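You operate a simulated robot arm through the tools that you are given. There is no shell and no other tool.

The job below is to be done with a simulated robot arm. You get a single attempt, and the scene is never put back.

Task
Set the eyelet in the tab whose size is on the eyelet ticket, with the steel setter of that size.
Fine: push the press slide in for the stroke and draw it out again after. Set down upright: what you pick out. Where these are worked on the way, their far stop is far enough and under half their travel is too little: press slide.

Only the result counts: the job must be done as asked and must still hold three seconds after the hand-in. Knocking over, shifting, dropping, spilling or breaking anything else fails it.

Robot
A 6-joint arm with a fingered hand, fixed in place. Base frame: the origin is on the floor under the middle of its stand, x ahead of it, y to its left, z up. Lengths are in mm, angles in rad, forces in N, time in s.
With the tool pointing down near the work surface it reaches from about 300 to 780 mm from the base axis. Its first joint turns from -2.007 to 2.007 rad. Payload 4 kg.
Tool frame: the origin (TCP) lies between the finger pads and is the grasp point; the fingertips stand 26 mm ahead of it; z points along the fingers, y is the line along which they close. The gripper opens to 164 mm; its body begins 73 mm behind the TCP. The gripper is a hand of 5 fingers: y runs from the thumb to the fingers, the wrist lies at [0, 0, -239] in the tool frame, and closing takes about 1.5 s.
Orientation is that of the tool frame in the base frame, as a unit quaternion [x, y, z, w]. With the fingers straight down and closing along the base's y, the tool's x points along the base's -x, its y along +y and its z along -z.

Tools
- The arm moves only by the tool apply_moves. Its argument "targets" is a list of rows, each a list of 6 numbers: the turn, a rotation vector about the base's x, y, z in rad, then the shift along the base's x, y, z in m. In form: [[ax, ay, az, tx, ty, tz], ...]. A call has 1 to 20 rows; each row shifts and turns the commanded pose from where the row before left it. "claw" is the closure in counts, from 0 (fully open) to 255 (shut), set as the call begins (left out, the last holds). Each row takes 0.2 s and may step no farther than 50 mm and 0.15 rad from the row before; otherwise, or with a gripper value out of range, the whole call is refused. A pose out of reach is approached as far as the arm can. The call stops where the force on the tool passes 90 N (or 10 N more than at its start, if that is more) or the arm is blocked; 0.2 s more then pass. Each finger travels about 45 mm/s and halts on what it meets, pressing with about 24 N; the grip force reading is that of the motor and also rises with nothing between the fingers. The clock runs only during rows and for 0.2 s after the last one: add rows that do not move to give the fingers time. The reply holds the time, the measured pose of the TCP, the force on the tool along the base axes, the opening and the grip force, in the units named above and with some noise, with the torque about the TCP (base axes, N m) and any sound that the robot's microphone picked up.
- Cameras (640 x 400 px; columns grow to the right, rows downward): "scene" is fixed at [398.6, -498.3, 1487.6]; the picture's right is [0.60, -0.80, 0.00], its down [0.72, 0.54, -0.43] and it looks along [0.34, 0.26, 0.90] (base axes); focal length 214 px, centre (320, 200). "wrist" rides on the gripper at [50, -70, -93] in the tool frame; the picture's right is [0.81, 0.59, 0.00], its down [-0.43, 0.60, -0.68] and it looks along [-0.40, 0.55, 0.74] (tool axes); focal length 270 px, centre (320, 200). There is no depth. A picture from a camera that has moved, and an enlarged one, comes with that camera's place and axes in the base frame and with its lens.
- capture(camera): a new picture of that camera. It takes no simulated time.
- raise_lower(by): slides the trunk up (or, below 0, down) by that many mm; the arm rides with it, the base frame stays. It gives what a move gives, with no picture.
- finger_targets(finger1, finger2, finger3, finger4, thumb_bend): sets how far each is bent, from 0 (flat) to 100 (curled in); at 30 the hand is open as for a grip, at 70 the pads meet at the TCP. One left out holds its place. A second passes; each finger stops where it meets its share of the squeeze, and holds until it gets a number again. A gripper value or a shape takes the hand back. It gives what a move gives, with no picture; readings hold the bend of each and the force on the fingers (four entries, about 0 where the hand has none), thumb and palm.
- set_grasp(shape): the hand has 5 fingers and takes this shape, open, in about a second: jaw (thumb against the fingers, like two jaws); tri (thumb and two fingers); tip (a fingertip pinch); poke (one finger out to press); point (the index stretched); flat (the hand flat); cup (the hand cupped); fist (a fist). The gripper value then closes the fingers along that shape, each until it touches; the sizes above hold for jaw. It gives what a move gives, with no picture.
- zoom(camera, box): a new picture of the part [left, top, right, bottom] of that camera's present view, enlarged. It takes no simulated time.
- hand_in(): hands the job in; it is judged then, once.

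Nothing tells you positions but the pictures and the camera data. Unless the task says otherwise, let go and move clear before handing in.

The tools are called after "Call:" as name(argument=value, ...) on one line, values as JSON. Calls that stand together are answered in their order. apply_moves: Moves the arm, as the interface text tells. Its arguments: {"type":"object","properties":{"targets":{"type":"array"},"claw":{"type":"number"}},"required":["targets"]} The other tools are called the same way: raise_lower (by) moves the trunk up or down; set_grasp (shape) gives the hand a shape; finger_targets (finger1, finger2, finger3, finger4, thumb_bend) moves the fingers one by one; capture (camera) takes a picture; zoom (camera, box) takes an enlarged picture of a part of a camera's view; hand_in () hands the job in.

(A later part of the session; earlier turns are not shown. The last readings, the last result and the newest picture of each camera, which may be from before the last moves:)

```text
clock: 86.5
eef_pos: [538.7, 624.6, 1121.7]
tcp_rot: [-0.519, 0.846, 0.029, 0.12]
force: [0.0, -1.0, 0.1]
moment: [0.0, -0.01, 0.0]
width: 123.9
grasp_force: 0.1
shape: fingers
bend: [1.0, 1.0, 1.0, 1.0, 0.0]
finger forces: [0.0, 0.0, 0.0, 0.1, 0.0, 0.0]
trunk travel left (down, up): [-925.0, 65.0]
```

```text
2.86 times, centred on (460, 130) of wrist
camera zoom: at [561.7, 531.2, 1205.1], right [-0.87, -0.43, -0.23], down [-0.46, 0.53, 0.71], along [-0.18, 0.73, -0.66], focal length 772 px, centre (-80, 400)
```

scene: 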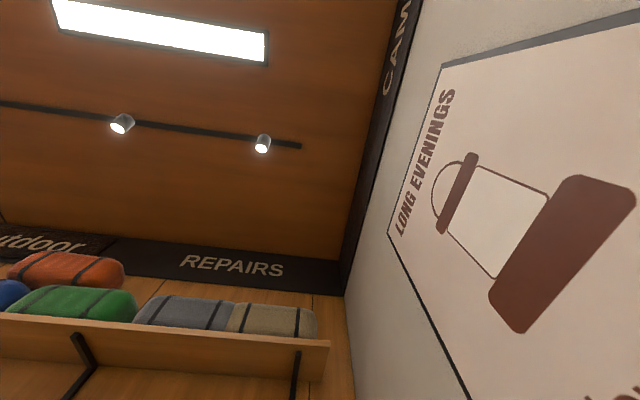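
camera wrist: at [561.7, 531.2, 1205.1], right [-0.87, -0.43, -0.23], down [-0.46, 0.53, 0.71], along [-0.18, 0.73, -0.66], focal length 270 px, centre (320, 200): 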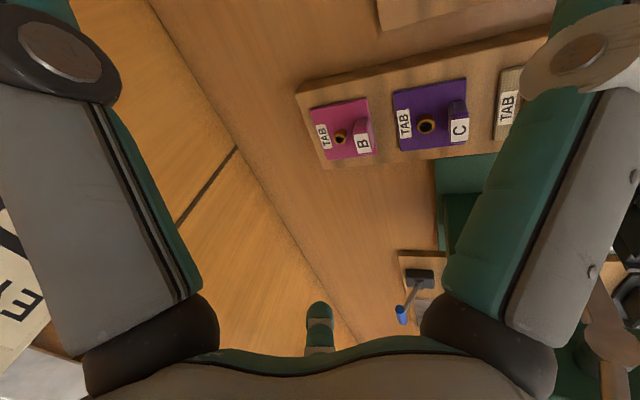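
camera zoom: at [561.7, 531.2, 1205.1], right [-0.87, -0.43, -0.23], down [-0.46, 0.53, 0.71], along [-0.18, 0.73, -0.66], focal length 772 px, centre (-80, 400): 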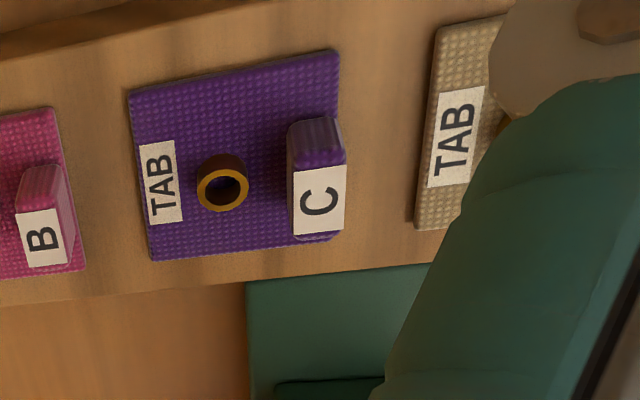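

Tab B's block is confirmed at f≈838.7, r≈-136. I'll set the thumb and finger 3 as a pinch, keep the others clear, then move over the tab and down to z≈990 for a check.

Call:
finger_targets(finger1=0, finger2=0, finger3=45, finger4=20, thumb_bend=45)

Call:
apply_moves(targets=[[0, 0, 0, -0.018, 0.018, 0], [0, 0, 0, -0.018, 0.018, 0], [0, 0, 0, -0.0172, 0.0176, 0], [0, 0, 0, 0, 0, -0.04], [0, 0, 0, 0, 0, -0.04], [0, 0, 0, 0, 0, -0.035], [0, 0, 0, 0, 0, -0.015], [0, 0, 0, 0, 0, 0]])

Call:
capture(camera="wrist")

Call:
zoom(camera="wrist", box=[220, 60, 420, 240])

```text
clock: 87.5
eef_pos: [539.6, 625.3, 1120.0]
tcp_rot: [-0.518, 0.846, 0.03, 0.121]
force: [0.1, -0.6, 0.1]
moment: [0.0, 0.01, 0.01]
width: 101.5
grasp_force: 0.2
shape: fingers
bend: [1.0, 1.0, 45.0, 20.0, 45.0]
finger forces: [0.0, 0.0, 0.1, 0.0, 0.1, 0.1]
trunk travel left (down, up): [-925.0, 65.0]
```

```text
clock: 89.3
eef_pos: [483.7, 675.8, 990.6]
tcp_rot: [-0.518, 0.846, 0.03, 0.121]
force: [-0.6, -0.2, 0.7]
moment: [0.01, 0.03, 0.01]
width: 101.8
grasp_force: 0.1
shape: fingers
bend: [1.0, 1.0, 45.0, 20.0, 45.0]
finger forces: [0.1, 0.0, 0.1, 0.0, 0.0, 0.0]
out of reach, approached as far as the arm can: row 7
trunk travel left (down, up): [-925.0, 65.0]
```

```text
taken
camera wrist: at [506.8, 583.4, 1074.7], right [-0.87, -0.43, -0.23], down [-0.46, 0.53, 0.71], along [-0.18, 0.73, -0.66], focal length 270 px, centre (320, 200)
```

wrist: 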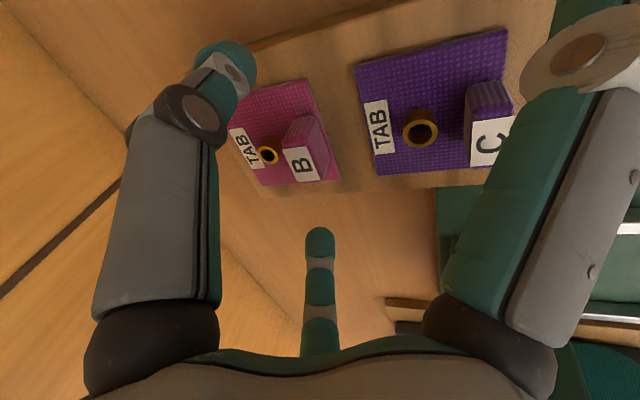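

```text
2.22 times, centred on (320, 150) of wrist
camera zoom: at [506.8, 583.4, 1074.7], right [-0.87, -0.43, -0.23], down [-0.46, 0.53, 0.71], along [-0.18, 0.73, -0.66], focal length 601 px, centre (320, 311)
```

zoom: 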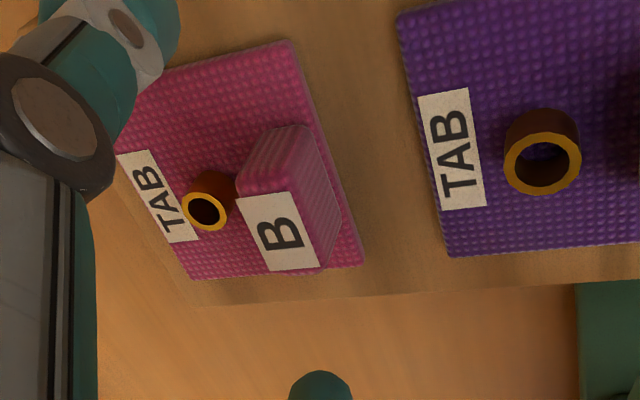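

The arm is at the edge of its reach with this tilt, so I'll tilt slightly more, which brings the wrist closer in, and line up over the block before lowering.

Call:
apply_moves(targets=[[0.0354, -0.0354, 0, 0, 0, 0], [0, 0, 0, 0.0013, 0.0013, 0], [0, 0, 0, 0, 0, -0.006], [0, 0, 0, 0, 0, 0]])

Call:
zoom(camera="wrist", box=[200, 60, 440, 260])

```text
clock: 90.3
eef_pos: [486.2, 676.1, 985.2]
tcp_rot: [-0.515, 0.844, 0.035, 0.146]
force: [0.8, -0.2, -0.9]
moment: [0.01, 0.0, 0.01]
width: 101.8
grasp_force: 0.1
shape: fingers
bend: [1.0, 1.0, 45.0, 20.0, 45.0]
finger forces: [0.1, 0.1, 0.1, 0.0, 0.1, 0.0]
trunk travel left (down, up): [-925.0, 65.0]
```

```text
2.00 times, centred on (320, 160) of wrist
camera zoom: at [506.0, 581.3, 1066.1], right [-0.86, -0.42, -0.28], down [-0.48, 0.51, 0.72], along [-0.16, 0.75, -0.64], focal length 541 px, centre (320, 280)
```

zoom: 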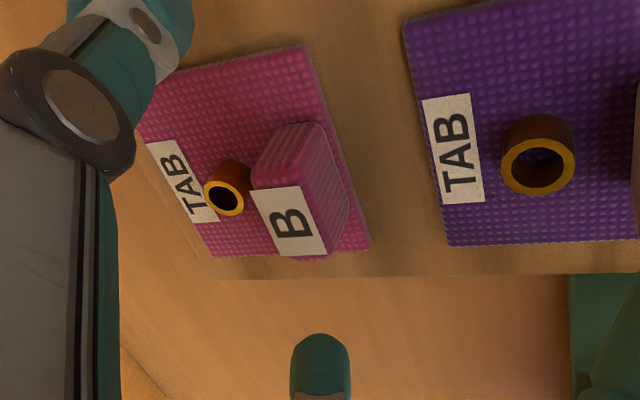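

Call:
apply_moves(targets=[[0, 0, 0, 0, 0, -0.005], [0, 0, 0, 0, 0, -0.005], [0, 0, 0, 0, 0, -0.0025], [0, 0, 0, 0, 0, 0]])

Call:
finger_targets(finger3=56, thumb_bend=56)

Call:
capture(camera="wrist")

Call:
zoom(camera="wrist", box=[200, 60, 440, 260])

```text
clock: 91.3
eef_pos: [484.5, 676.3, 973.0]
tcp_rot: [-0.516, 0.844, 0.035, 0.145]
force: [-0.1, 0.1, -0.3]
moment: [-0.04, 0.01, -0.01]
width: 101.6
grasp_force: 0.1
shape: fingers
bend: [1.0, 1.0, 45.0, 20.0, 45.0]
finger forces: [0.1, 0.0, 0.0, 0.1, 0.0, 0.0]
trunk travel left (down, up): [-925.0, 65.0]
```

```text
clock: 92.3
eef_pos: [485.4, 676.9, 972.8]
tcp_rot: [-0.517, 0.843, 0.035, 0.144]
force: [-0.1, 0.1, 0.6]
moment: [-0.01, 0.03, -0.02]
width: 99.7
grasp_force: 0.0
shape: fingers
bend: [1.0, 1.0, 56.0, 20.0, 56.0]
finger forces: [0.1, 0.0, 0.1, 0.0, 0.0, 0.0]
trunk travel left (down, up): [-925.0, 65.0]
```

```text
taken
camera wrist: at [505.4, 580.9, 1053.9], right [-0.86, -0.42, -0.28], down [-0.48, 0.51, 0.72], along [-0.16, 0.75, -0.64], focal length 270 px, centre (320, 200)
```

wrist: 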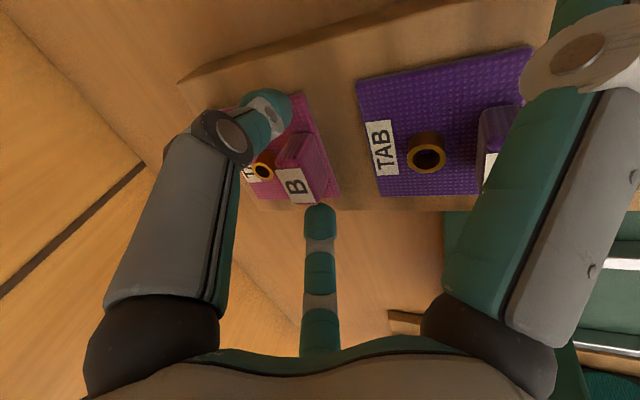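

```text
2.00 times, centred on (320, 160) of wrist
camera zoom: at [505.4, 580.9, 1053.9], right [-0.86, -0.42, -0.28], down [-0.48, 0.51, 0.72], along [-0.16, 0.75, -0.64], focal length 541 px, centre (320, 280)
```

zoom: 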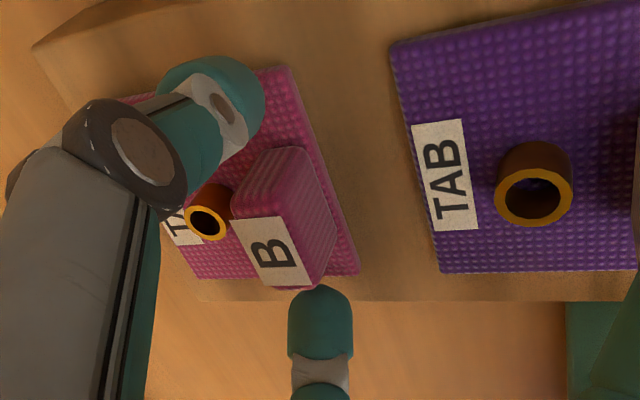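

Call:
finger_targets(finger3=70, thumb_bend=70)

Call:
capture(camera="wrist")

Call:
zoom(camera="wrist", box=[200, 60, 440, 260])

```text
clock: 93.3
eef_pos: [485.6, 675.6, 972.3]
tcp_rot: [-0.516, 0.843, 0.036, 0.146]
force: [1.3, 0.4, 2.3]
moment: [0.07, 0.02, -0.04]
width: 99.7
grasp_force: 8.8
shape: fingers
bend: [1.0, 1.0, 62.0, 20.0, 65.0]
finger forces: [0.0, 0.1, 8.7, 0.0, 9.4, 0.1]
trunk travel left (down, up): [-925.0, 65.0]
```

```text
taken
camera wrist: at [505.4, 580.7, 1054.2], right [-0.86, -0.42, -0.28], down [-0.48, 0.51, 0.72], along [-0.16, 0.75, -0.64], focal length 270 px, centre (320, 200)
```

wrist: 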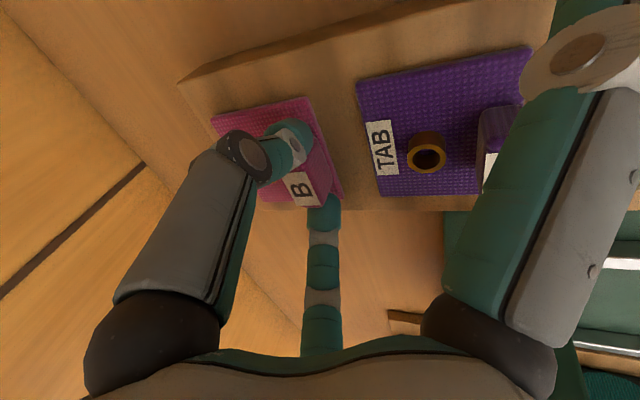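

```text
2.00 times, centred on (320, 160) of wrist
camera zoom: at [505.4, 580.7, 1054.2], right [-0.86, -0.42, -0.28], down [-0.48, 0.51, 0.72], along [-0.16, 0.75, -0.64], focal length 541 px, centre (320, 280)
```

zoom: 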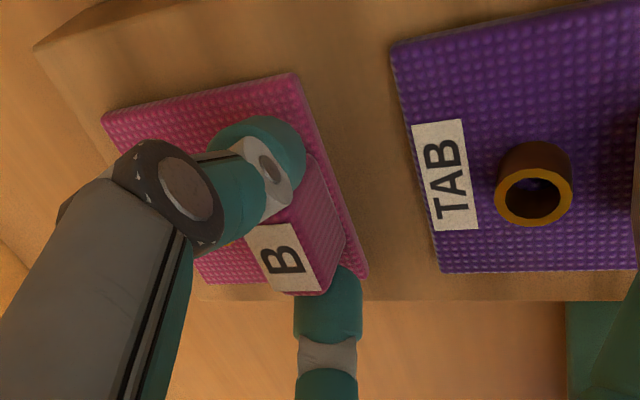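

The pinch holds the block (8.7 and 9.4 N). I'll lift gently and check that the tab stays level.

Call:
apply_moves(targets=[[0, 0, 0, 0, 0, 0.003], [0, 0, 0, 0, 0, 0.004], [0, 0, 0, 0, 0, 0.006], [0, 0, 0, 0, 0, 0]])

Call:
zoom(camera="wrist", box=[200, 60, 440, 260])

```text
clock: 94.3
eef_pos: [485.9, 676.1, 985.9]
tcp_rot: [-0.516, 0.843, 0.035, 0.144]
force: [0.3, 0.6, 0.3]
moment: [-0.02, 0.0, 0.02]
width: 99.8
grasp_force: 8.9
shape: fingers
bend: [1.0, 1.0, 62.0, 20.0, 65.0]
finger forces: [0.1, 0.1, 8.7, 0.0, 8.6, 0.0]
trunk travel left (down, up): [-925.0, 65.0]
```

```text
2.00 times, centred on (320, 160) of wrist
camera zoom: at [505.1, 581.0, 1066.8], right [-0.86, -0.42, -0.28], down [-0.48, 0.51, 0.72], along [-0.16, 0.75, -0.64], focal length 541 px, centre (320, 280)
```

zoom: 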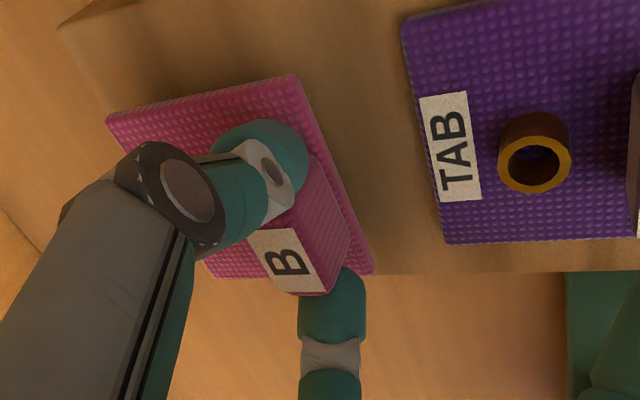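

The tab is up, with its rear edge hanging a few degrees low. I'll raise it further, shift away from the lever, and then carry it back over the bench in gentle steps.

Call:
apply_moves(targets=[[0, 0, 0, 0, 0, 0.01], [0, 0, 0, 0, 0, 0.015], [0, 0, 0, 0.006, -0.006, 0.015], [0, 0, 0, 0.006, -0.006, 0.015], [0, 0, 0, 0.006, -0.006, 0], [0, 0, 0, 0, 0, 0]])

Call:
zoom(camera="wrist", box=[200, 60, 440, 260])

```text
clock: 95.7
eef_pos: [501.6, 659.5, 1042.1]
tcp_rot: [-0.516, 0.843, 0.035, 0.146]
force: [-0.1, 0.3, -0.6]
moment: [-0.05, 0.0, 0.01]
width: 99.9
grasp_force: 9.3
shape: fingers
bend: [1.0, 1.0, 62.0, 20.0, 65.0]
finger forces: [0.0, 0.0, 8.7, 0.0, 8.6, 0.1]
trunk travel left (down, up): [-925.0, 65.0]
```

```text
2.00 times, centred on (320, 160) of wrist
camera zoom: at [522.3, 563.6, 1123.7], right [-0.86, -0.42, -0.28], down [-0.48, 0.51, 0.72], along [-0.16, 0.75, -0.64], focal length 541 px, centre (320, 280)
```

zoom: 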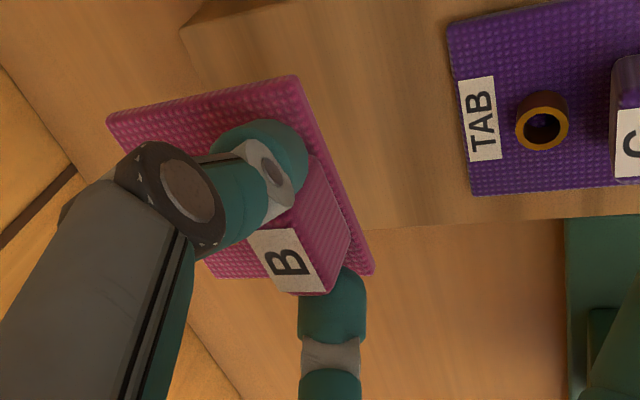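

Call:
zoom(camera="wrist", box=[240, 85, 350, 210])

```text
3.20 times, centred on (295, 148) of wrist
camera zoom: at [522.3, 563.6, 1123.7], right [-0.86, -0.42, -0.28], down [-0.48, 0.51, 0.72], along [-0.16, 0.75, -0.64], focal length 865 px, centre (400, 368)
```

zoom: 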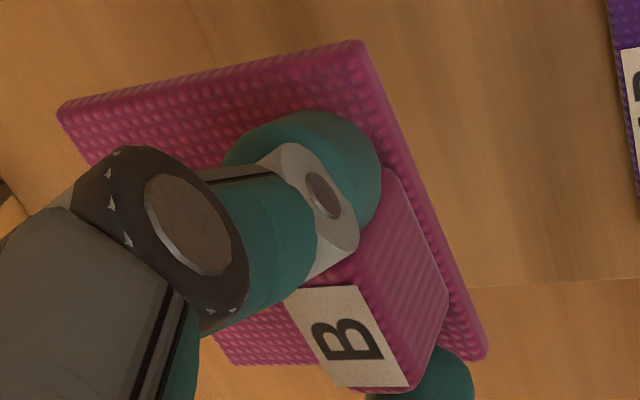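

The tab is level to within about 2°, and I estimate the eyelet sits about 42 mm behind the grasp point. I'll carry it back toward the nest in gentle steps at this height.

Call:
apply_moves(targets=[[0, 0, 0, -0.008, -0.008, 0], [0, 0, 0, -0.015, -0.015, 0], [0, 0, 0, -0.018, -0.018, 0], [0, 0, 0, -0.018, -0.018, 0], [0, 0, 0, -0.018, -0.018, 0], [0, 0, 0, -0.018, -0.018, 0], [0, 0, 0, -0.018, -0.018, 0], [0, 0, 0, -0.018, -0.018, 0], [0, 0, 0, -0.018, -0.018, 0], [0, 0, 0, -0.018, -0.018, 0], [0, 0, 0, -0.018, -0.018, 0], [0, 0, 0, -0.018, -0.018, 0], [0, 0, 0, -0.018, -0.018, 0], [0, 0, 0, -0.015, -0.015, 0], [0, 0, 0, -0.004, -0.004, 0], [0, 0, 0, 0, 0, 0]])

Call:
zoom(camera="wrist", box=[200, 60, 440, 260])

```text
clock: 99.1
eef_pos: [264.1, 419.3, 1041.7]
tcp_rot: [-0.517, 0.843, 0.035, 0.145]
force: [0.5, 0.5, -0.4]
moment: [-0.05, -0.01, -0.04]
width: 100.0
grasp_force: 9.2
shape: fingers
bend: [1.0, 1.0, 62.0, 20.0, 65.0]
finger forces: [0.1, 0.2, 8.5, 0.0, 8.5, 0.0]
trunk travel left (down, up): [-925.0, 65.0]
```

```text
2.00 times, centred on (320, 160) of wrist
camera zoom: at [283.8, 322.5, 1122.8], right [-0.86, -0.42, -0.28], down [-0.48, 0.51, 0.72], along [-0.16, 0.75, -0.64], focal length 541 px, centre (320, 280)
```

zoom: 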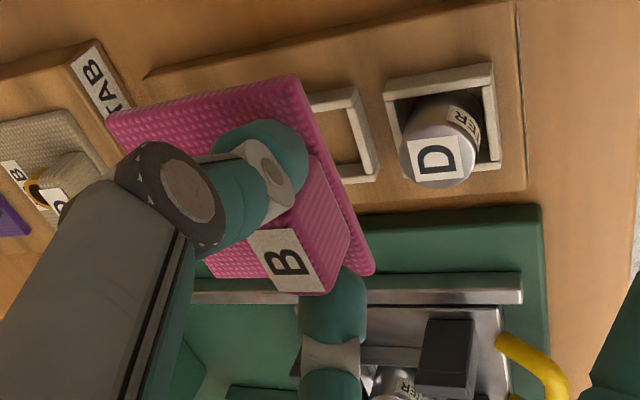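

Call:
apply_moves(targets=[[0, 0, -0.022, -0.008, 0.008, 0], [0, 0, -0.022, -0.015, 0.015, 0], [0, 0, 0, -0.015, 0.015, 0], [0, 0, 0, -0.015, 0.015, 0], [0, 0, 0, -0.015, 0.015, 0], [0, 0, 0, -0.015, 0.015, 0], [0, 0, 0, -0.015, 0.015, 0], [0, 0, 0, -0.015, 0.015, 0], [0, 0, 0, -0.012, 0.012, 0], [0, 0, 0, -0.0088, 0.0084, 0], [0, 0, 0, 0, 0, 0], [0, 0, 0, 0, 0, 0]])

Call:
capture(camera="wrist")

Call:
zoom(camera="wrist", box=[220, 70, 420, 230])

```text
clock: 101.7
eef_pos: [130.4, 550.8, 1040.8]
tcp_rot: [-0.498, 0.854, 0.031, 0.146]
force: [0.3, 0.6, -0.4]
moment: [-0.02, 0.04, 0.0]
width: 99.9
grasp_force: 8.4
shape: fingers
bend: [1.0, 1.0, 62.0, 20.0, 65.0]
finger forces: [0.0, 0.1, 8.6, 0.0, 8.4, 0.0]
trunk travel left (down, up): [-925.0, 65.0]
```

```text
taken
camera wrist: at [145.3, 454.4, 1122.4], right [-0.88, -0.39, -0.28], down [-0.46, 0.53, 0.71], along [-0.13, 0.76, -0.64], focal length 270 px, centre (320, 200)
```

wrist: 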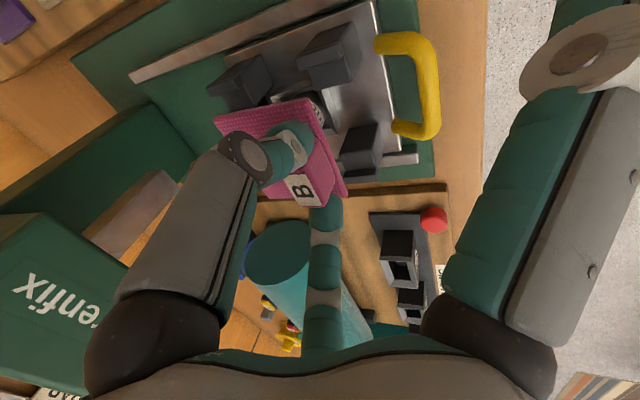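

```text
2.50 times, centred on (320, 150) of wrist
camera zoom: at [145.3, 454.4, 1122.4], right [-0.88, -0.39, -0.28], down [-0.46, 0.53, 0.71], along [-0.13, 0.76, -0.64], focal length 676 px, centre (320, 325)
```

zoom: 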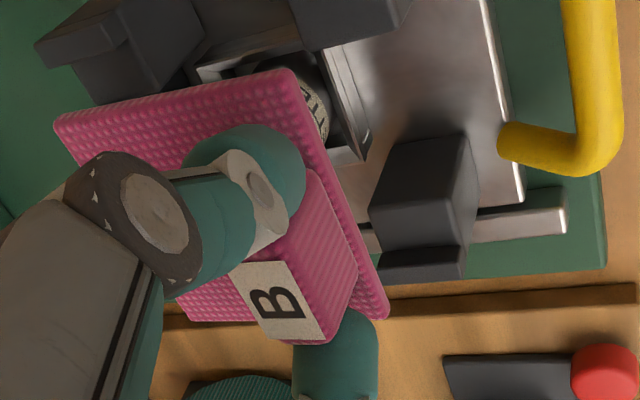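

The tab is square over the nest with its eyelet within about 2 mm of the setter. I'll make the small forward correction and lower it gently onto the posts.

Call:
apply_moves(targets=[[0, 0, 0, 0.001, 0.001, 0], [0, 0, 0, 0, 0, -0.01], [0, 0, 0, 0, 0, -0.008], [0, 0, 0, 0, 0, -0.006], [0, 0, 0, 0, 0, -0.003], [0, 0, 0, 0, 0, 0]])

Call:
zoom(camera="wrist", box=[220, 70, 420, 230])

```text
clock: 103.1
eef_pos: [131.8, 552.3, 1013.9]
tcp_rot: [-0.498, 0.854, 0.032, 0.146]
force: [0.3, 0.6, 0.8]
moment: [-0.01, 0.01, 0.0]
width: 100.1
grasp_force: 8.0
shape: fingers
bend: [1.0, 1.0, 62.0, 20.0, 65.0]
finger forces: [0.1, 0.0, 8.5, 0.0, 8.6, 0.0]
trunk travel left (down, up): [-925.0, 65.0]
```

```text
2.50 times, centred on (320, 150) of wrist
camera zoom: at [146.5, 456.7, 1095.8], right [-0.88, -0.39, -0.28], down [-0.46, 0.53, 0.72], along [-0.13, 0.76, -0.64], focal length 676 px, centre (320, 325)
```

zoom: 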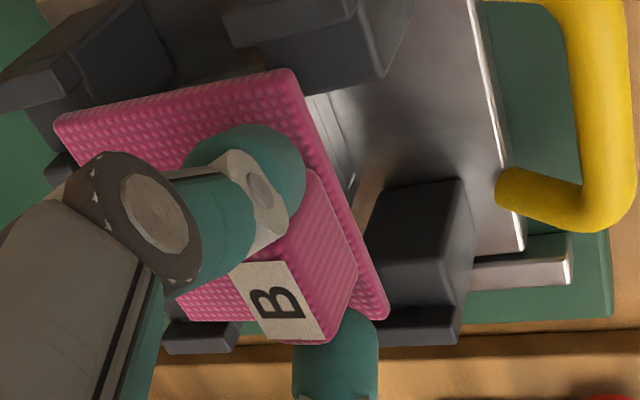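

Call:
apply_moves(targets=[[0, 0, 0, 0, 0, -0.002], [0, 0, 0, 0, 0, -0.002], [0, 0, 0, 0, 0, 0]])

Call:
apply_moves(targets=[[0, 0, 0, 0, 0, -0.0015], [0, 0, 0, 0, 0, 0]])

Call:
zoom(camera="wrist", box=[220, 70, 420, 230])

```text
clock: 103.9
eef_pos: [130.8, 552.7, 1011.7]
tcp_rot: [-0.497, 0.855, 0.032, 0.146]
force: [0.7, -0.4, 0.4]
moment: [0.02, -0.02, -0.02]
width: 100.0
grasp_force: 8.8
shape: fingers
bend: [1.0, 1.0, 62.0, 20.0, 65.0]
finger forces: [0.1, 0.1, 8.4, 0.0, 8.5, 0.0]
trunk travel left (down, up): [-925.0, 65.0]
```

```text
clock: 104.5
eef_pos: [132.4, 552.9, 1010.0]
tcp_rot: [-0.498, 0.854, 0.032, 0.146]
force: [-1.2, -0.3, 2.4]
moment: [0.06, 0.04, 0.03]
width: 100.0
grasp_force: 8.9
shape: fingers
bend: [1.0, 1.0, 62.0, 20.0, 65.0]
finger forces: [0.0, 0.0, 8.5, 0.0, 9.1, 0.1]
trunk travel left (down, up): [-925.0, 65.0]
```

```text
2.50 times, centred on (320, 150) of wrist
camera zoom: at [146.8, 456.1, 1091.2], right [-0.88, -0.39, -0.28], down [-0.46, 0.53, 0.72], along [-0.13, 0.76, -0.64], focal length 676 px, centre (320, 325)
```

zoom: 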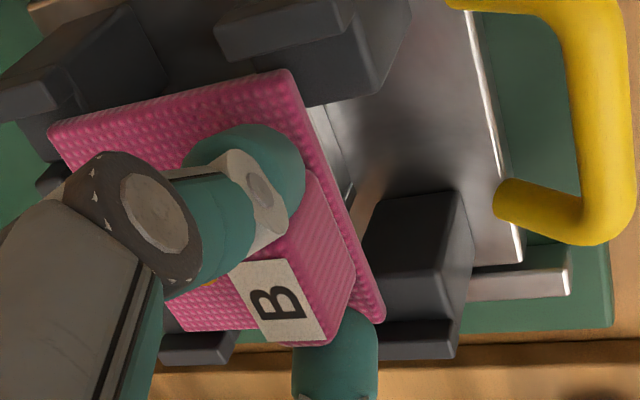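

Call:
apply_moves(targets=[[0, 0, 0, 0, 0, -0.0015], [0, 0, 0, 0, 0, 0]])

Call:
apply_moves(targets=[[0, 0, 0, 0, 0, -0.0012], [0, 0, 0, 0, 0, 0]])

Call:
zoom(camera="wrist", box=[220, 70, 420, 230])

```text
clock: 105.1
eef_pos: [131.5, 552.5, 1008.0]
tcp_rot: [-0.497, 0.854, 0.032, 0.147]
force: [2.1, -1.1, 5.9]
moment: [0.1, 0.0, 0.02]
width: 99.9
grasp_force: 10.1
shape: fingers
bend: [1.0, 1.0, 62.0, 20.0, 65.0]
finger forces: [0.0, 0.1, 9.2, 0.1, 10.8, 0.1]
trunk travel left (down, up): [-925.0, 65.0]
```

```text
clock: 105.7
eef_pos: [130.8, 552.3, 1008.7]
tcp_rot: [-0.498, 0.854, 0.033, 0.146]
force: [0.5, -1.7, 12.8]
moment: [0.17, -0.01, 0.0]
width: 99.8
grasp_force: 11.9
shape: fingers
bend: [1.0, 1.0, 62.0, 20.0, 65.0]
finger forces: [0.1, 0.0, 10.3, 0.1, 12.0, 0.0]
trunk travel left (down, up): [-925.0, 65.0]
```

```text
2.50 times, centred on (320, 150) of wrist
camera zoom: at [146.5, 456.0, 1088.6], right [-0.88, -0.38, -0.28], down [-0.46, 0.53, 0.72], along [-0.13, 0.76, -0.64], focal length 676 px, centre (320, 325)
```

zoom: 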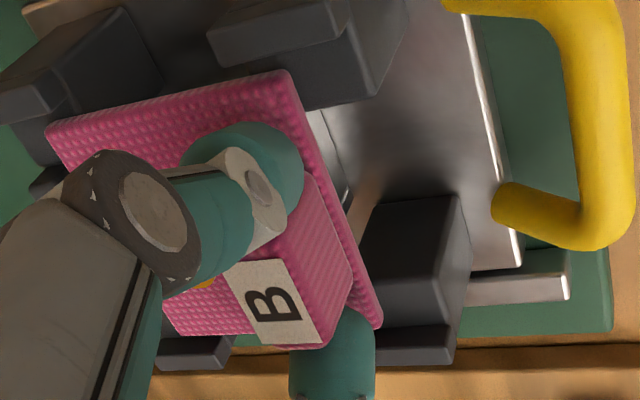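

The tab now rests on the posts with light contact. I'll ease off and open the thumb and finger 3 just a few millimetres, then lift.

Call:
apply_moves(targets=[[0, 0, 0, 0, 0, 0.0008], [0, 0, 0, 0, 0, 0]])

Call:
finger_targets(finger3=58.5, thumb_bend=61.5)

Call:
zoom(camera="wrist", box=[220, 70, 420, 230])

```text
clock: 106.3
eef_pos: [131.5, 553.1, 1008.5]
tcp_rot: [-0.498, 0.854, 0.033, 0.146]
force: [0.7, -1.7, 8.7]
moment: [0.14, -0.02, 0.0]
width: 99.9
grasp_force: 10.5
shape: fingers
bend: [1.0, 1.0, 62.0, 20.0, 65.0]
finger forces: [0.0, 0.0, 9.9, 0.2, 11.2, 0.0]
trunk travel left (down, up): [-925.0, 65.0]
```

```text
clock: 107.3
eef_pos: [130.6, 552.9, 1008.6]
tcp_rot: [-0.499, 0.854, 0.032, 0.145]
force: [-0.1, -0.9, 0.0]
moment: [0.02, -0.03, 0.02]
width: 99.1
grasp_force: 0.1
shape: fingers
bend: [1.0, 1.0, 58.0, 20.0, 61.0]
finger forces: [0.0, 0.1, 0.0, 0.0, 0.0, 0.0]
trunk travel left (down, up): [-925.0, 65.0]
```

```text
2.50 times, centred on (320, 150) of wrist
camera zoom: at [146.6, 456.7, 1088.8], right [-0.88, -0.39, -0.28], down [-0.46, 0.53, 0.72], along [-0.13, 0.76, -0.64], focal length 676 px, centre (320, 325)
```

zoom: 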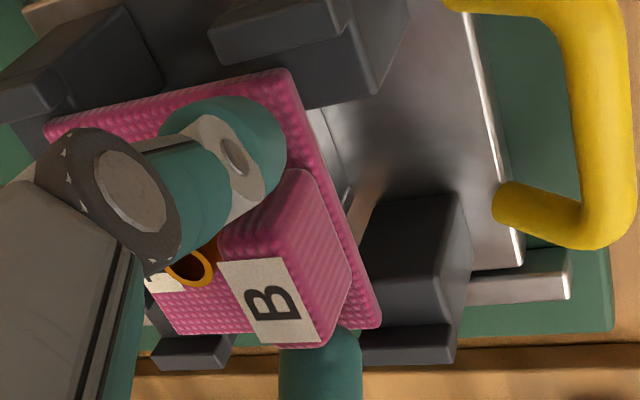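

Call:
apply_moves(targets=[[0, 0, 0, 0, 0, 0.005], [0, 0, 0, 0, 0, 0.01], [0, 0, 0, 0, 0, 0.015], [0, 0, 0, -0.01, -0.01, 0.02], [0, 0, 0, -0.015, -0.015, 0.02], [0, 0, 0, -0.015, -0.015, 0.02], [0, 0, 0, 0, 0, 0]])

Call:
capture(camera="wrist")

Call:
zoom(camera="wrist", box=[200, 60, 440, 260])

```text
clock: 108.9
eef_pos: [91.5, 514.6, 1097.0]
tcp_rot: [-0.497, 0.855, 0.032, 0.146]
force: [0.6, -0.4, -0.5]
moment: [-0.05, 0.01, -0.01]
width: 99.5
grasp_force: 0.1
shape: fingers
bend: [1.0, 1.0, 58.0, 20.0, 61.0]
finger forces: [0.0, 0.0, 0.0, 0.1, 0.0, 0.1]
trunk travel left (down, up): [-925.0, 65.0]
```

```text
taken
camera wrist: at [106.9, 417.8, 1178.4], right [-0.88, -0.39, -0.28], down [-0.46, 0.53, 0.71], along [-0.13, 0.76, -0.64], focal length 270 px, centre (320, 200)
```

wrist: 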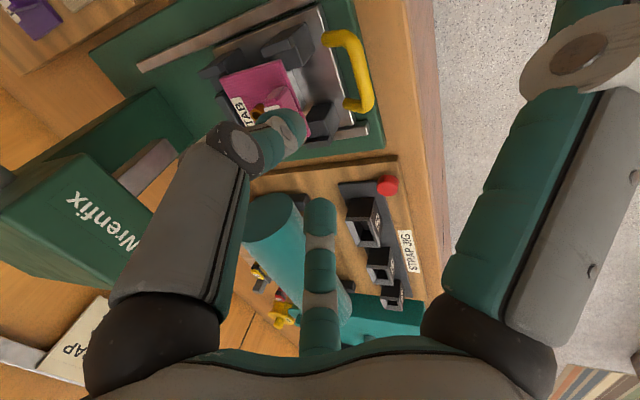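

```text
2.00 times, centred on (320, 160) of wrist
camera zoom: at [106.9, 417.8, 1178.4], right [-0.88, -0.39, -0.28], down [-0.46, 0.53, 0.71], along [-0.13, 0.76, -0.64], focal length 541 px, centre (320, 280)
```

zoom: 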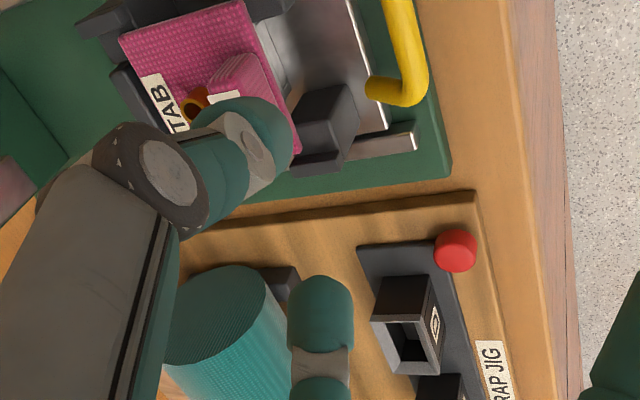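

Call:
finger_targets(finger3=0, thumb_bend=0, finger4=0)

Call:
zoom(camera="wrist", box=[190, 20, 390, 180])

Call:
zoom(camera="wrist", box=[0, 90, 240, 320])

```text
clock: 109.9
eef_pos: [91.0, 512.9, 1097.4]
tcp_rot: [-0.498, 0.854, 0.032, 0.145]
force: [0.2, -0.8, 0.3]
moment: [-0.02, 0.0, 0.03]
width: 123.8
grasp_force: 0.0
shape: fingers
bend: [1.0, 1.0, 1.0, 1.0, 0.0]
finger forces: [0.0, 0.1, 0.0, 0.0, 0.0, 0.1]
trunk travel left (down, up): [-925.0, 65.0]
```

```text
2.50 times, centred on (290, 100) of wrist
camera zoom: at [106.7, 417.3, 1178.5], right [-0.88, -0.39, -0.28], down [-0.46, 0.53, 0.72], along [-0.13, 0.76, -0.64], focal length 676 px, centre (395, 450)
```

zoom: 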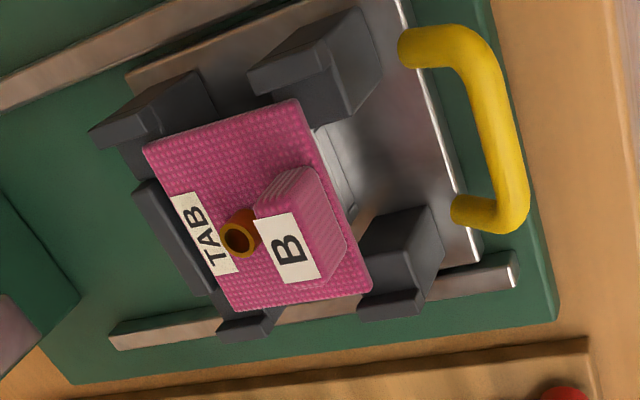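

```text
1.74 times, centred on (120, 205) of wrist
camera zoom: at [106.7, 417.3, 1178.5], right [-0.88, -0.39, -0.28], down [-0.46, 0.53, 0.72], along [-0.13, 0.76, -0.64], focal length 470 px, centre (668, 191)
```

zoom: 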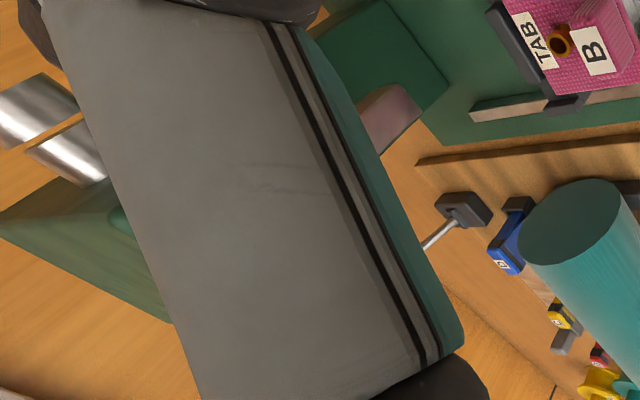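

The tab rests squarely in the nest, its plate centred at about (523, -301). Next I need the yellow handle to push the slide in, so I'll measure its height and position from two vantage points.

Call:
zoom(camera="wrist", box=[310, 20, 390, 120])

Call:
apply_moves(targets=[[0, 0, 0, -0.015, -0.015, -0.02], [0, 0, 0, -0.015, -0.015, -0.02], [0, 0, 0, 0.01, -0.02, -0.02], [0, 0, 0, 0.02, -0.03, -0.01], [0, 0, 0, 0.02, -0.03, 0], [0, 0, 0, 0, 0, 0]])

Call:
capture(camera="wrist")

```text
4.00 times, centred on (350, 70) of wrist
camera zoom: at [106.7, 417.3, 1178.5], right [-0.88, -0.39, -0.28], down [-0.46, 0.53, 0.72], along [-0.13, 0.76, -0.64], focal length 1081 px, centre (200, 720)
```

zoom: 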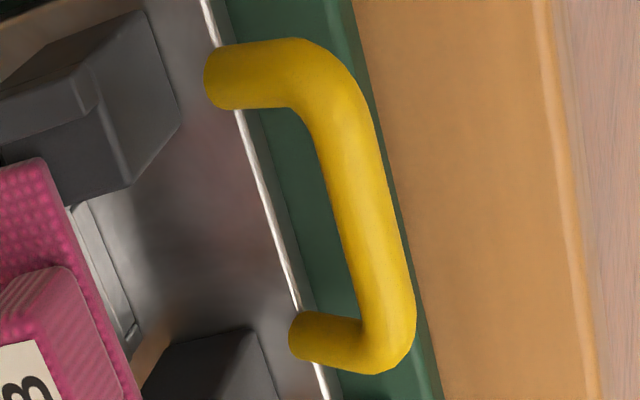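

```text
clock: 111.3
eef_pos: [112.2, 405.2, 1028.3]
tcp_rot: [-0.498, 0.854, 0.032, 0.145]
force: [0.1, 0.7, -0.9]
moment: [-0.01, 0.0, -0.01]
width: 123.7
grasp_force: 0.1
shape: fingers
bend: [1.0, 1.0, 1.0, 1.0, 0.0]
finger forces: [0.1, 0.0, 0.1, 0.0, 0.0, 0.1]
trunk travel left (down, up): [-925.0, 65.0]
```

```text
taken
camera wrist: at [127.2, 307.5, 1109.7], right [-0.88, -0.39, -0.28], down [-0.46, 0.53, 0.71], along [-0.13, 0.76, -0.64], focal length 270 px, centre (320, 200)
```

wrist: 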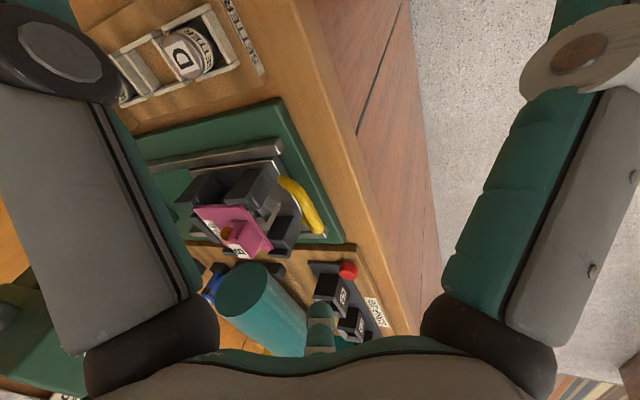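

Call:
zoom(camera="wrist", box=[250, 160, 350, 250])

Call:
zoom(camera="wrist", box=[150, 130, 350, 280])

```text
4.44 times, centred on (300, 205) of wrist
camera zoom: at [127.2, 307.5, 1109.7], right [-0.88, -0.39, -0.28], down [-0.46, 0.53, 0.71], along [-0.13, 0.76, -0.64], focal length 1201 px, centre (409, 178)
```

zoom: 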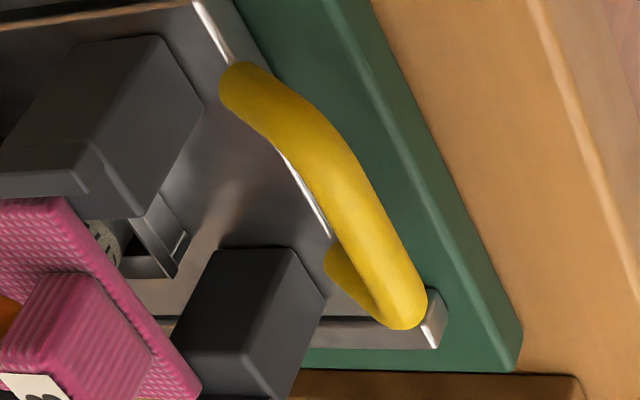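

```text
2.67 times, centred on (250, 205) of wrist
camera zoom: at [127.2, 307.5, 1109.7], right [-0.88, -0.39, -0.28], down [-0.46, 0.53, 0.71], along [-0.13, 0.76, -0.64], focal length 721 px, centre (507, 187)
```

zoom: 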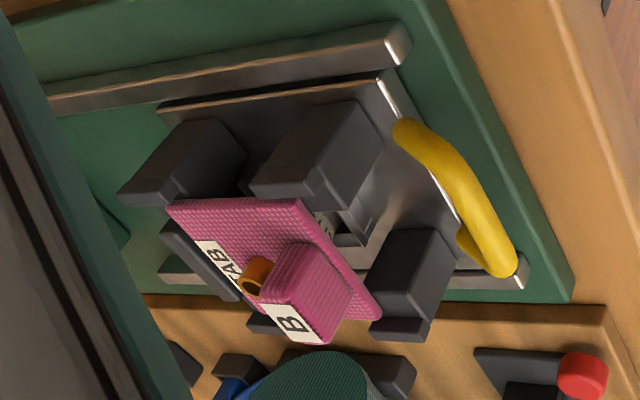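

The handle bar lies at about f=437, z=949, spanning r=-328 to -270. I'll rotate the hand about its own axis so that finger 1 comes in front of the bar and fingers 3 and 4 behind it, straddling the tab's block.

Call:
apply_moves(targets=[[0.0319, 0.0292, -0.1397, 0, 0, 0.005], [0.0319, 0.0292, -0.1397, 0, 0, 0.005], [0.0319, 0.0292, -0.1397, 0, 0, 0], [0.0319, 0.0292, -0.1397, 0, 0, 0], [0, 0, 0, 0, 0, 0]])

Call:
finger_targets(finger1=45, finger2=15, finger3=60, finger4=60, thumb_bend=10)

Call:
capture(camera="wrist")

```text
clock: 112.5
eef_pos: [111.0, 401.9, 1038.1]
tcp_rot: [-0.23, 0.962, 0.073, 0.13]
force: [-0.2, 0.4, 0.3]
moment: [0.01, 0.01, 0.02]
width: 123.3
grasp_force: 0.1
shape: fingers
bend: [1.0, 1.0, 1.0, 1.0, 0.0]
finger forces: [0.0, 0.0, 0.0, 0.1, 0.0, 0.0]
trunk travel left (down, up): [-925.0, 65.0]
```

```text
clock: 113.5
eef_pos: [112.3, 403.1, 1037.4]
tcp_rot: [-0.23, 0.962, 0.073, 0.131]
force: [-1.0, -0.8, 0.2]
moment: [-0.01, 0.01, -0.01]
width: 98.5
grasp_force: 0.1
shape: fingers
bend: [45.0, 15.0, 60.0, 60.0, 10.0]
finger forces: [0.1, 0.0, 0.1, 0.0, 0.1, 0.0]
trunk travel left (down, up): [-925.0, 65.0]
```

```text
taken
camera wrist: at [79.1, 300.9, 1106.9], right [-0.97, 0.18, -0.18], down [-0.05, 0.57, 0.82], along [0.25, 0.8, -0.55], focal length 270 px, centre (320, 200)
```

wrist: 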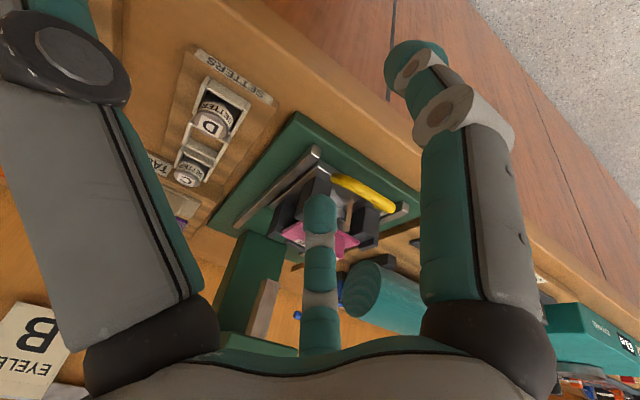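

Call:
apply_moves(targets=[[0, 0, 0, -0.006, 0.037, 0], [0, 0, 0, -0.006, 0.037, 0], [0, 0, 0, -0.0064, 0.037, 0], [0, 0, 0, 0, 0, -0.015], [0, 0, 0, 0, 0, 0]])

Call:
capture(camera="wrist")

Call:
zoom(camera="wrist", box=[220, 60, 460, 260])

```text
clock: 114.7
eef_pos: [93.7, 516.2, 1022.1]
tcp_rot: [-0.231, 0.961, 0.073, 0.13]
force: [-0.3, -0.5, -0.1]
moment: [-0.01, 0.02, 0.02]
width: 98.6
grasp_force: 0.0
shape: fingers
bend: [45.0, 15.0, 60.0, 60.0, 10.0]
finger forces: [0.0, 0.0, 0.0, 0.1, 0.0, 0.1]
trunk travel left (down, up): [-925.0, 65.0]
```

```text
taken
camera wrist: at [60.6, 414.1, 1091.0], right [-0.97, 0.18, -0.18], down [-0.05, 0.57, 0.82], along [0.25, 0.8, -0.55], focal length 270 px, centre (320, 200)
```

wrist: 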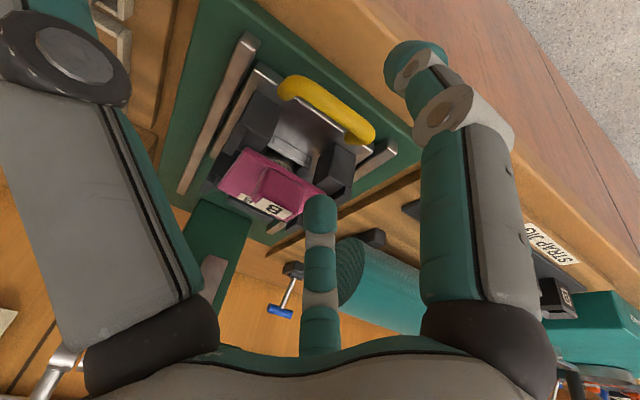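

```text
2.00 times, centred on (340, 160) of wrist
camera zoom: at [60.6, 414.1, 1091.0], right [-0.97, 0.18, -0.18], down [-0.05, 0.57, 0.82], along [0.25, 0.8, -0.55], focal length 541 px, centre (280, 280)
```

zoom: 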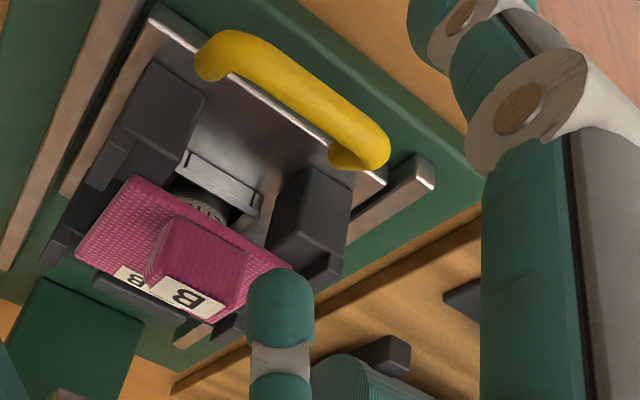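

Call:
finger_targets(finger3=67.5, finger4=67.5)

Call:
apply_moves(targets=[[0, 0, 0, 0.002, 0.002, 0], [0, 0, 0, 0, 0, -0.018], [0, 0, 0, 0, 0, -0.012], [0, 0, 0, 0, 0, 0]])

Call:
zoom(camera="wrist", box=[220, 60, 460, 260])

```text
clock: 115.7
eef_pos: [93.3, 515.7, 1021.8]
tcp_rot: [-0.231, 0.961, 0.073, 0.131]
force: [0.2, -0.2, 0.4]
moment: [-0.02, -0.02, 0.03]
width: 98.9
grasp_force: 0.1
shape: fingers
bend: [45.0, 15.0, 67.0, 67.0, 10.0]
finger forces: [0.1, 0.0, 0.0, 0.0, 0.0, 0.0]
trunk travel left (down, up): [-925.0, 65.0]
```

```text
clock: 116.7
eef_pos: [94.5, 515.5, 992.3]
tcp_rot: [-0.23, 0.961, 0.073, 0.131]
force: [0.0, -0.2, -0.8]
moment: [0.03, 0.02, 0.02]
width: 98.8
grasp_force: 0.0
shape: fingers
bend: [45.0, 15.0, 67.0, 67.0, 10.0]
finger forces: [0.0, 0.0, 0.1, 0.0, 0.0, 0.0]
trunk travel left (down, up): [-925.0, 65.0]
```

```text
2.00 times, centred on (340, 160) of wrist
camera zoom: at [61.8, 414.4, 1061.4], right [-0.97, 0.18, -0.18], down [-0.05, 0.57, 0.82], along [0.25, 0.8, -0.54], focal length 541 px, centre (280, 280)
```

zoom: 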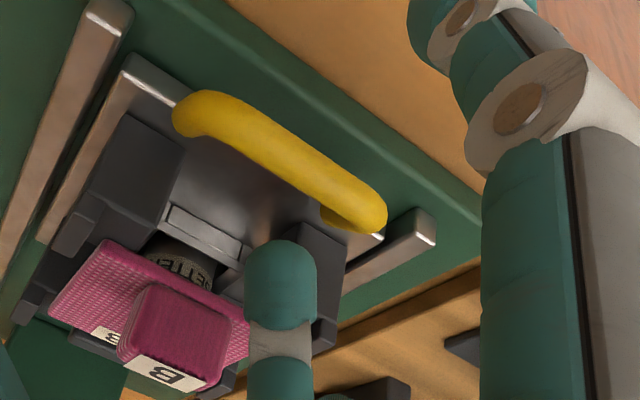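

Call:
apply_moves(targets=[[0, 0, 0, 0.0008, 0.0008, -0.006], [0, 0, 0, 0, 0, -0.006], [0, 0, 0, 0, 0, -0.005], [0, 0, 0, 0, 0, -0.003], [0, 0, 0, 0, 0, 0]])

Call:
capture(camera="wrist")

Call:
zoom(camera="wrist", box=[220, 80, 460, 280])

```text
clock: 117.9
eef_pos: [94.0, 516.5, 971.9]
tcp_rot: [-0.23, 0.962, 0.073, 0.131]
force: [-0.5, 0.1, 0.0]
moment: [0.02, -0.02, 0.01]
width: 98.6
grasp_force: 0.2
shape: fingers
bend: [45.0, 15.0, 67.0, 67.0, 10.0]
finger forces: [0.0, 0.0, 0.0, 0.0, 0.0, 0.0]
trunk travel left (down, up): [-925.0, 65.0]
```

```text
taken
camera wrist: at [62.5, 414.4, 1041.5], right [-0.97, 0.18, -0.18], down [-0.05, 0.57, 0.82], along [0.25, 0.8, -0.55], focal length 270 px, centre (320, 200)
```

wrist: 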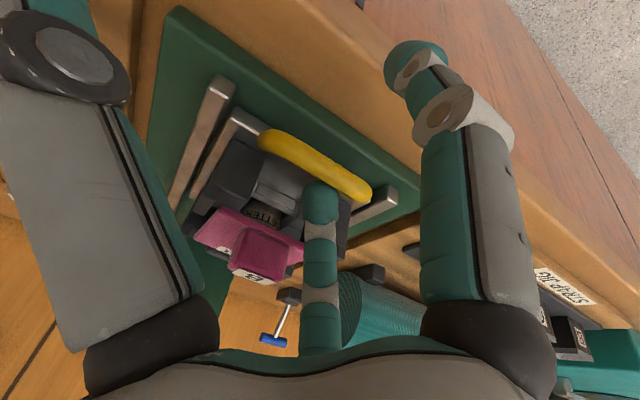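

```text
2.00 times, centred on (340, 180) of wrist
camera zoom: at [62.5, 414.4, 1041.5], right [-0.97, 0.18, -0.18], down [-0.05, 0.57, 0.82], along [0.25, 0.8, -0.55], focal length 541 px, centre (280, 240)
```

zoom: 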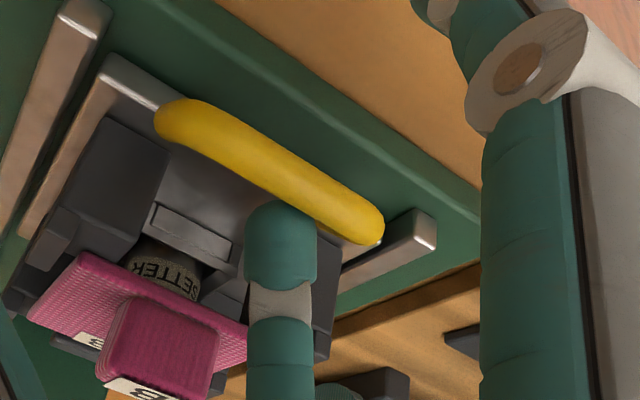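

The rear fingers are behind the bar with no contact yet. Now I close finger 1 from the front, and fingers 3 and 4 from behind.

Call:
finger_targets(finger1=58)

Call:
finger_targets(finger1=74, finger3=74, finger4=74)

Call:
capture(camera="wrist")

Call:
zoom(camera="wrist", box=[220, 80, 460, 280])

```text
clock: 118.9
eef_pos: [95.6, 515.3, 971.9]
tcp_rot: [-0.23, 0.962, 0.073, 0.13]
force: [0.7, 1.2, -0.5]
moment: [-0.04, -0.04, 0.02]
width: 95.6
grasp_force: 0.1
shape: fingers
bend: [57.0, 15.0, 67.0, 67.0, 10.0]
finger forces: [0.1, 0.0, 0.0, 0.0, 0.0, 0.0]
trunk travel left (down, up): [-925.0, 65.0]
```

```text
clock: 119.9
eef_pos: [95.0, 516.2, 972.0]
tcp_rot: [-0.231, 0.961, 0.073, 0.131]
force: [1.3, 0.4, -0.1]
moment: [0.03, -0.03, -0.02]
width: 96.8
grasp_force: 9.8
shape: fingers
bend: [66.0, 15.0, 72.0, 72.0, 10.0]
finger forces: [5.8, 0.1, 7.1, 7.0, 0.1, 0.1]
trunk travel left (down, up): [-925.0, 65.0]
```

```text
taken
camera wrist: at [62.6, 414.6, 1041.6], right [-0.97, 0.18, -0.18], down [-0.05, 0.57, 0.82], along [0.25, 0.8, -0.55], focal length 270 px, centre (320, 200)
```

wrist: 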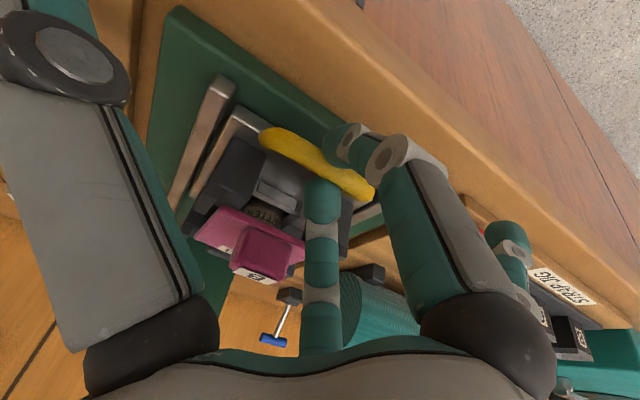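

```text
2.00 times, centred on (340, 180) of wrist
camera zoom: at [62.6, 414.6, 1041.6], right [-0.97, 0.18, -0.18], down [-0.05, 0.57, 0.82], along [0.25, 0.8, -0.55], focal length 541 px, centre (280, 240)
```

zoom: 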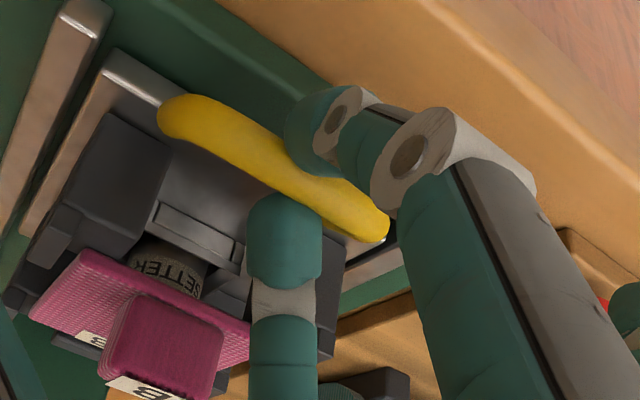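

The bar is firmly held from both sides. I'll push the slide inward in small steps and watch the force.

Call:
apply_moves(targets=[[0, 0, 0, 0.004, 0.004, 0], [0, 0, 0, 0.006, 0.006, 0], [0, 0, 0, 0.007, 0.007, 0], [0, 0, 0, 0.007, 0.007, 0], [0, 0, 0, 0, 0, 0]])

Call:
capture(camera="wrist")

```text
clock: 121.1
eef_pos: [119.3, 541.6, 972.3]
tcp_rot: [-0.229, 0.962, 0.073, 0.131]
force: [1.3, 0.8, 2.7]
moment: [-0.01, 0.01, -0.01]
width: 96.7
grasp_force: 10.5
shape: fingers
bend: [66.0, 15.0, 72.0, 72.0, 10.0]
finger forces: [6.9, 0.0, 7.6, 7.6, 0.0, 0.1]
trunk travel left (down, up): [-925.0, 65.0]
```

```text
taken
camera wrist: at [86.8, 439.0, 1041.1], right [-0.97, 0.18, -0.18], down [-0.05, 0.57, 0.82], along [0.25, 0.8, -0.55], focal length 270 px, centre (320, 200)
```

wrist: 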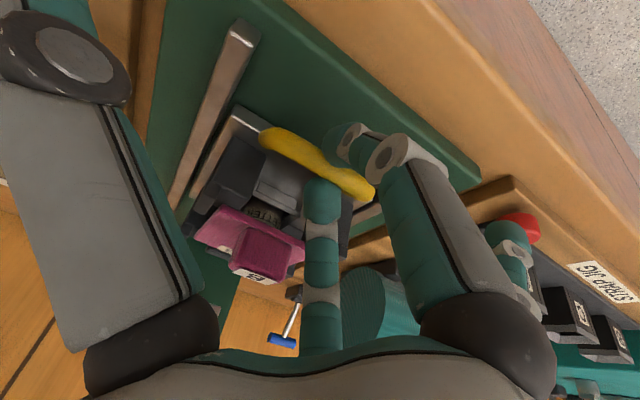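

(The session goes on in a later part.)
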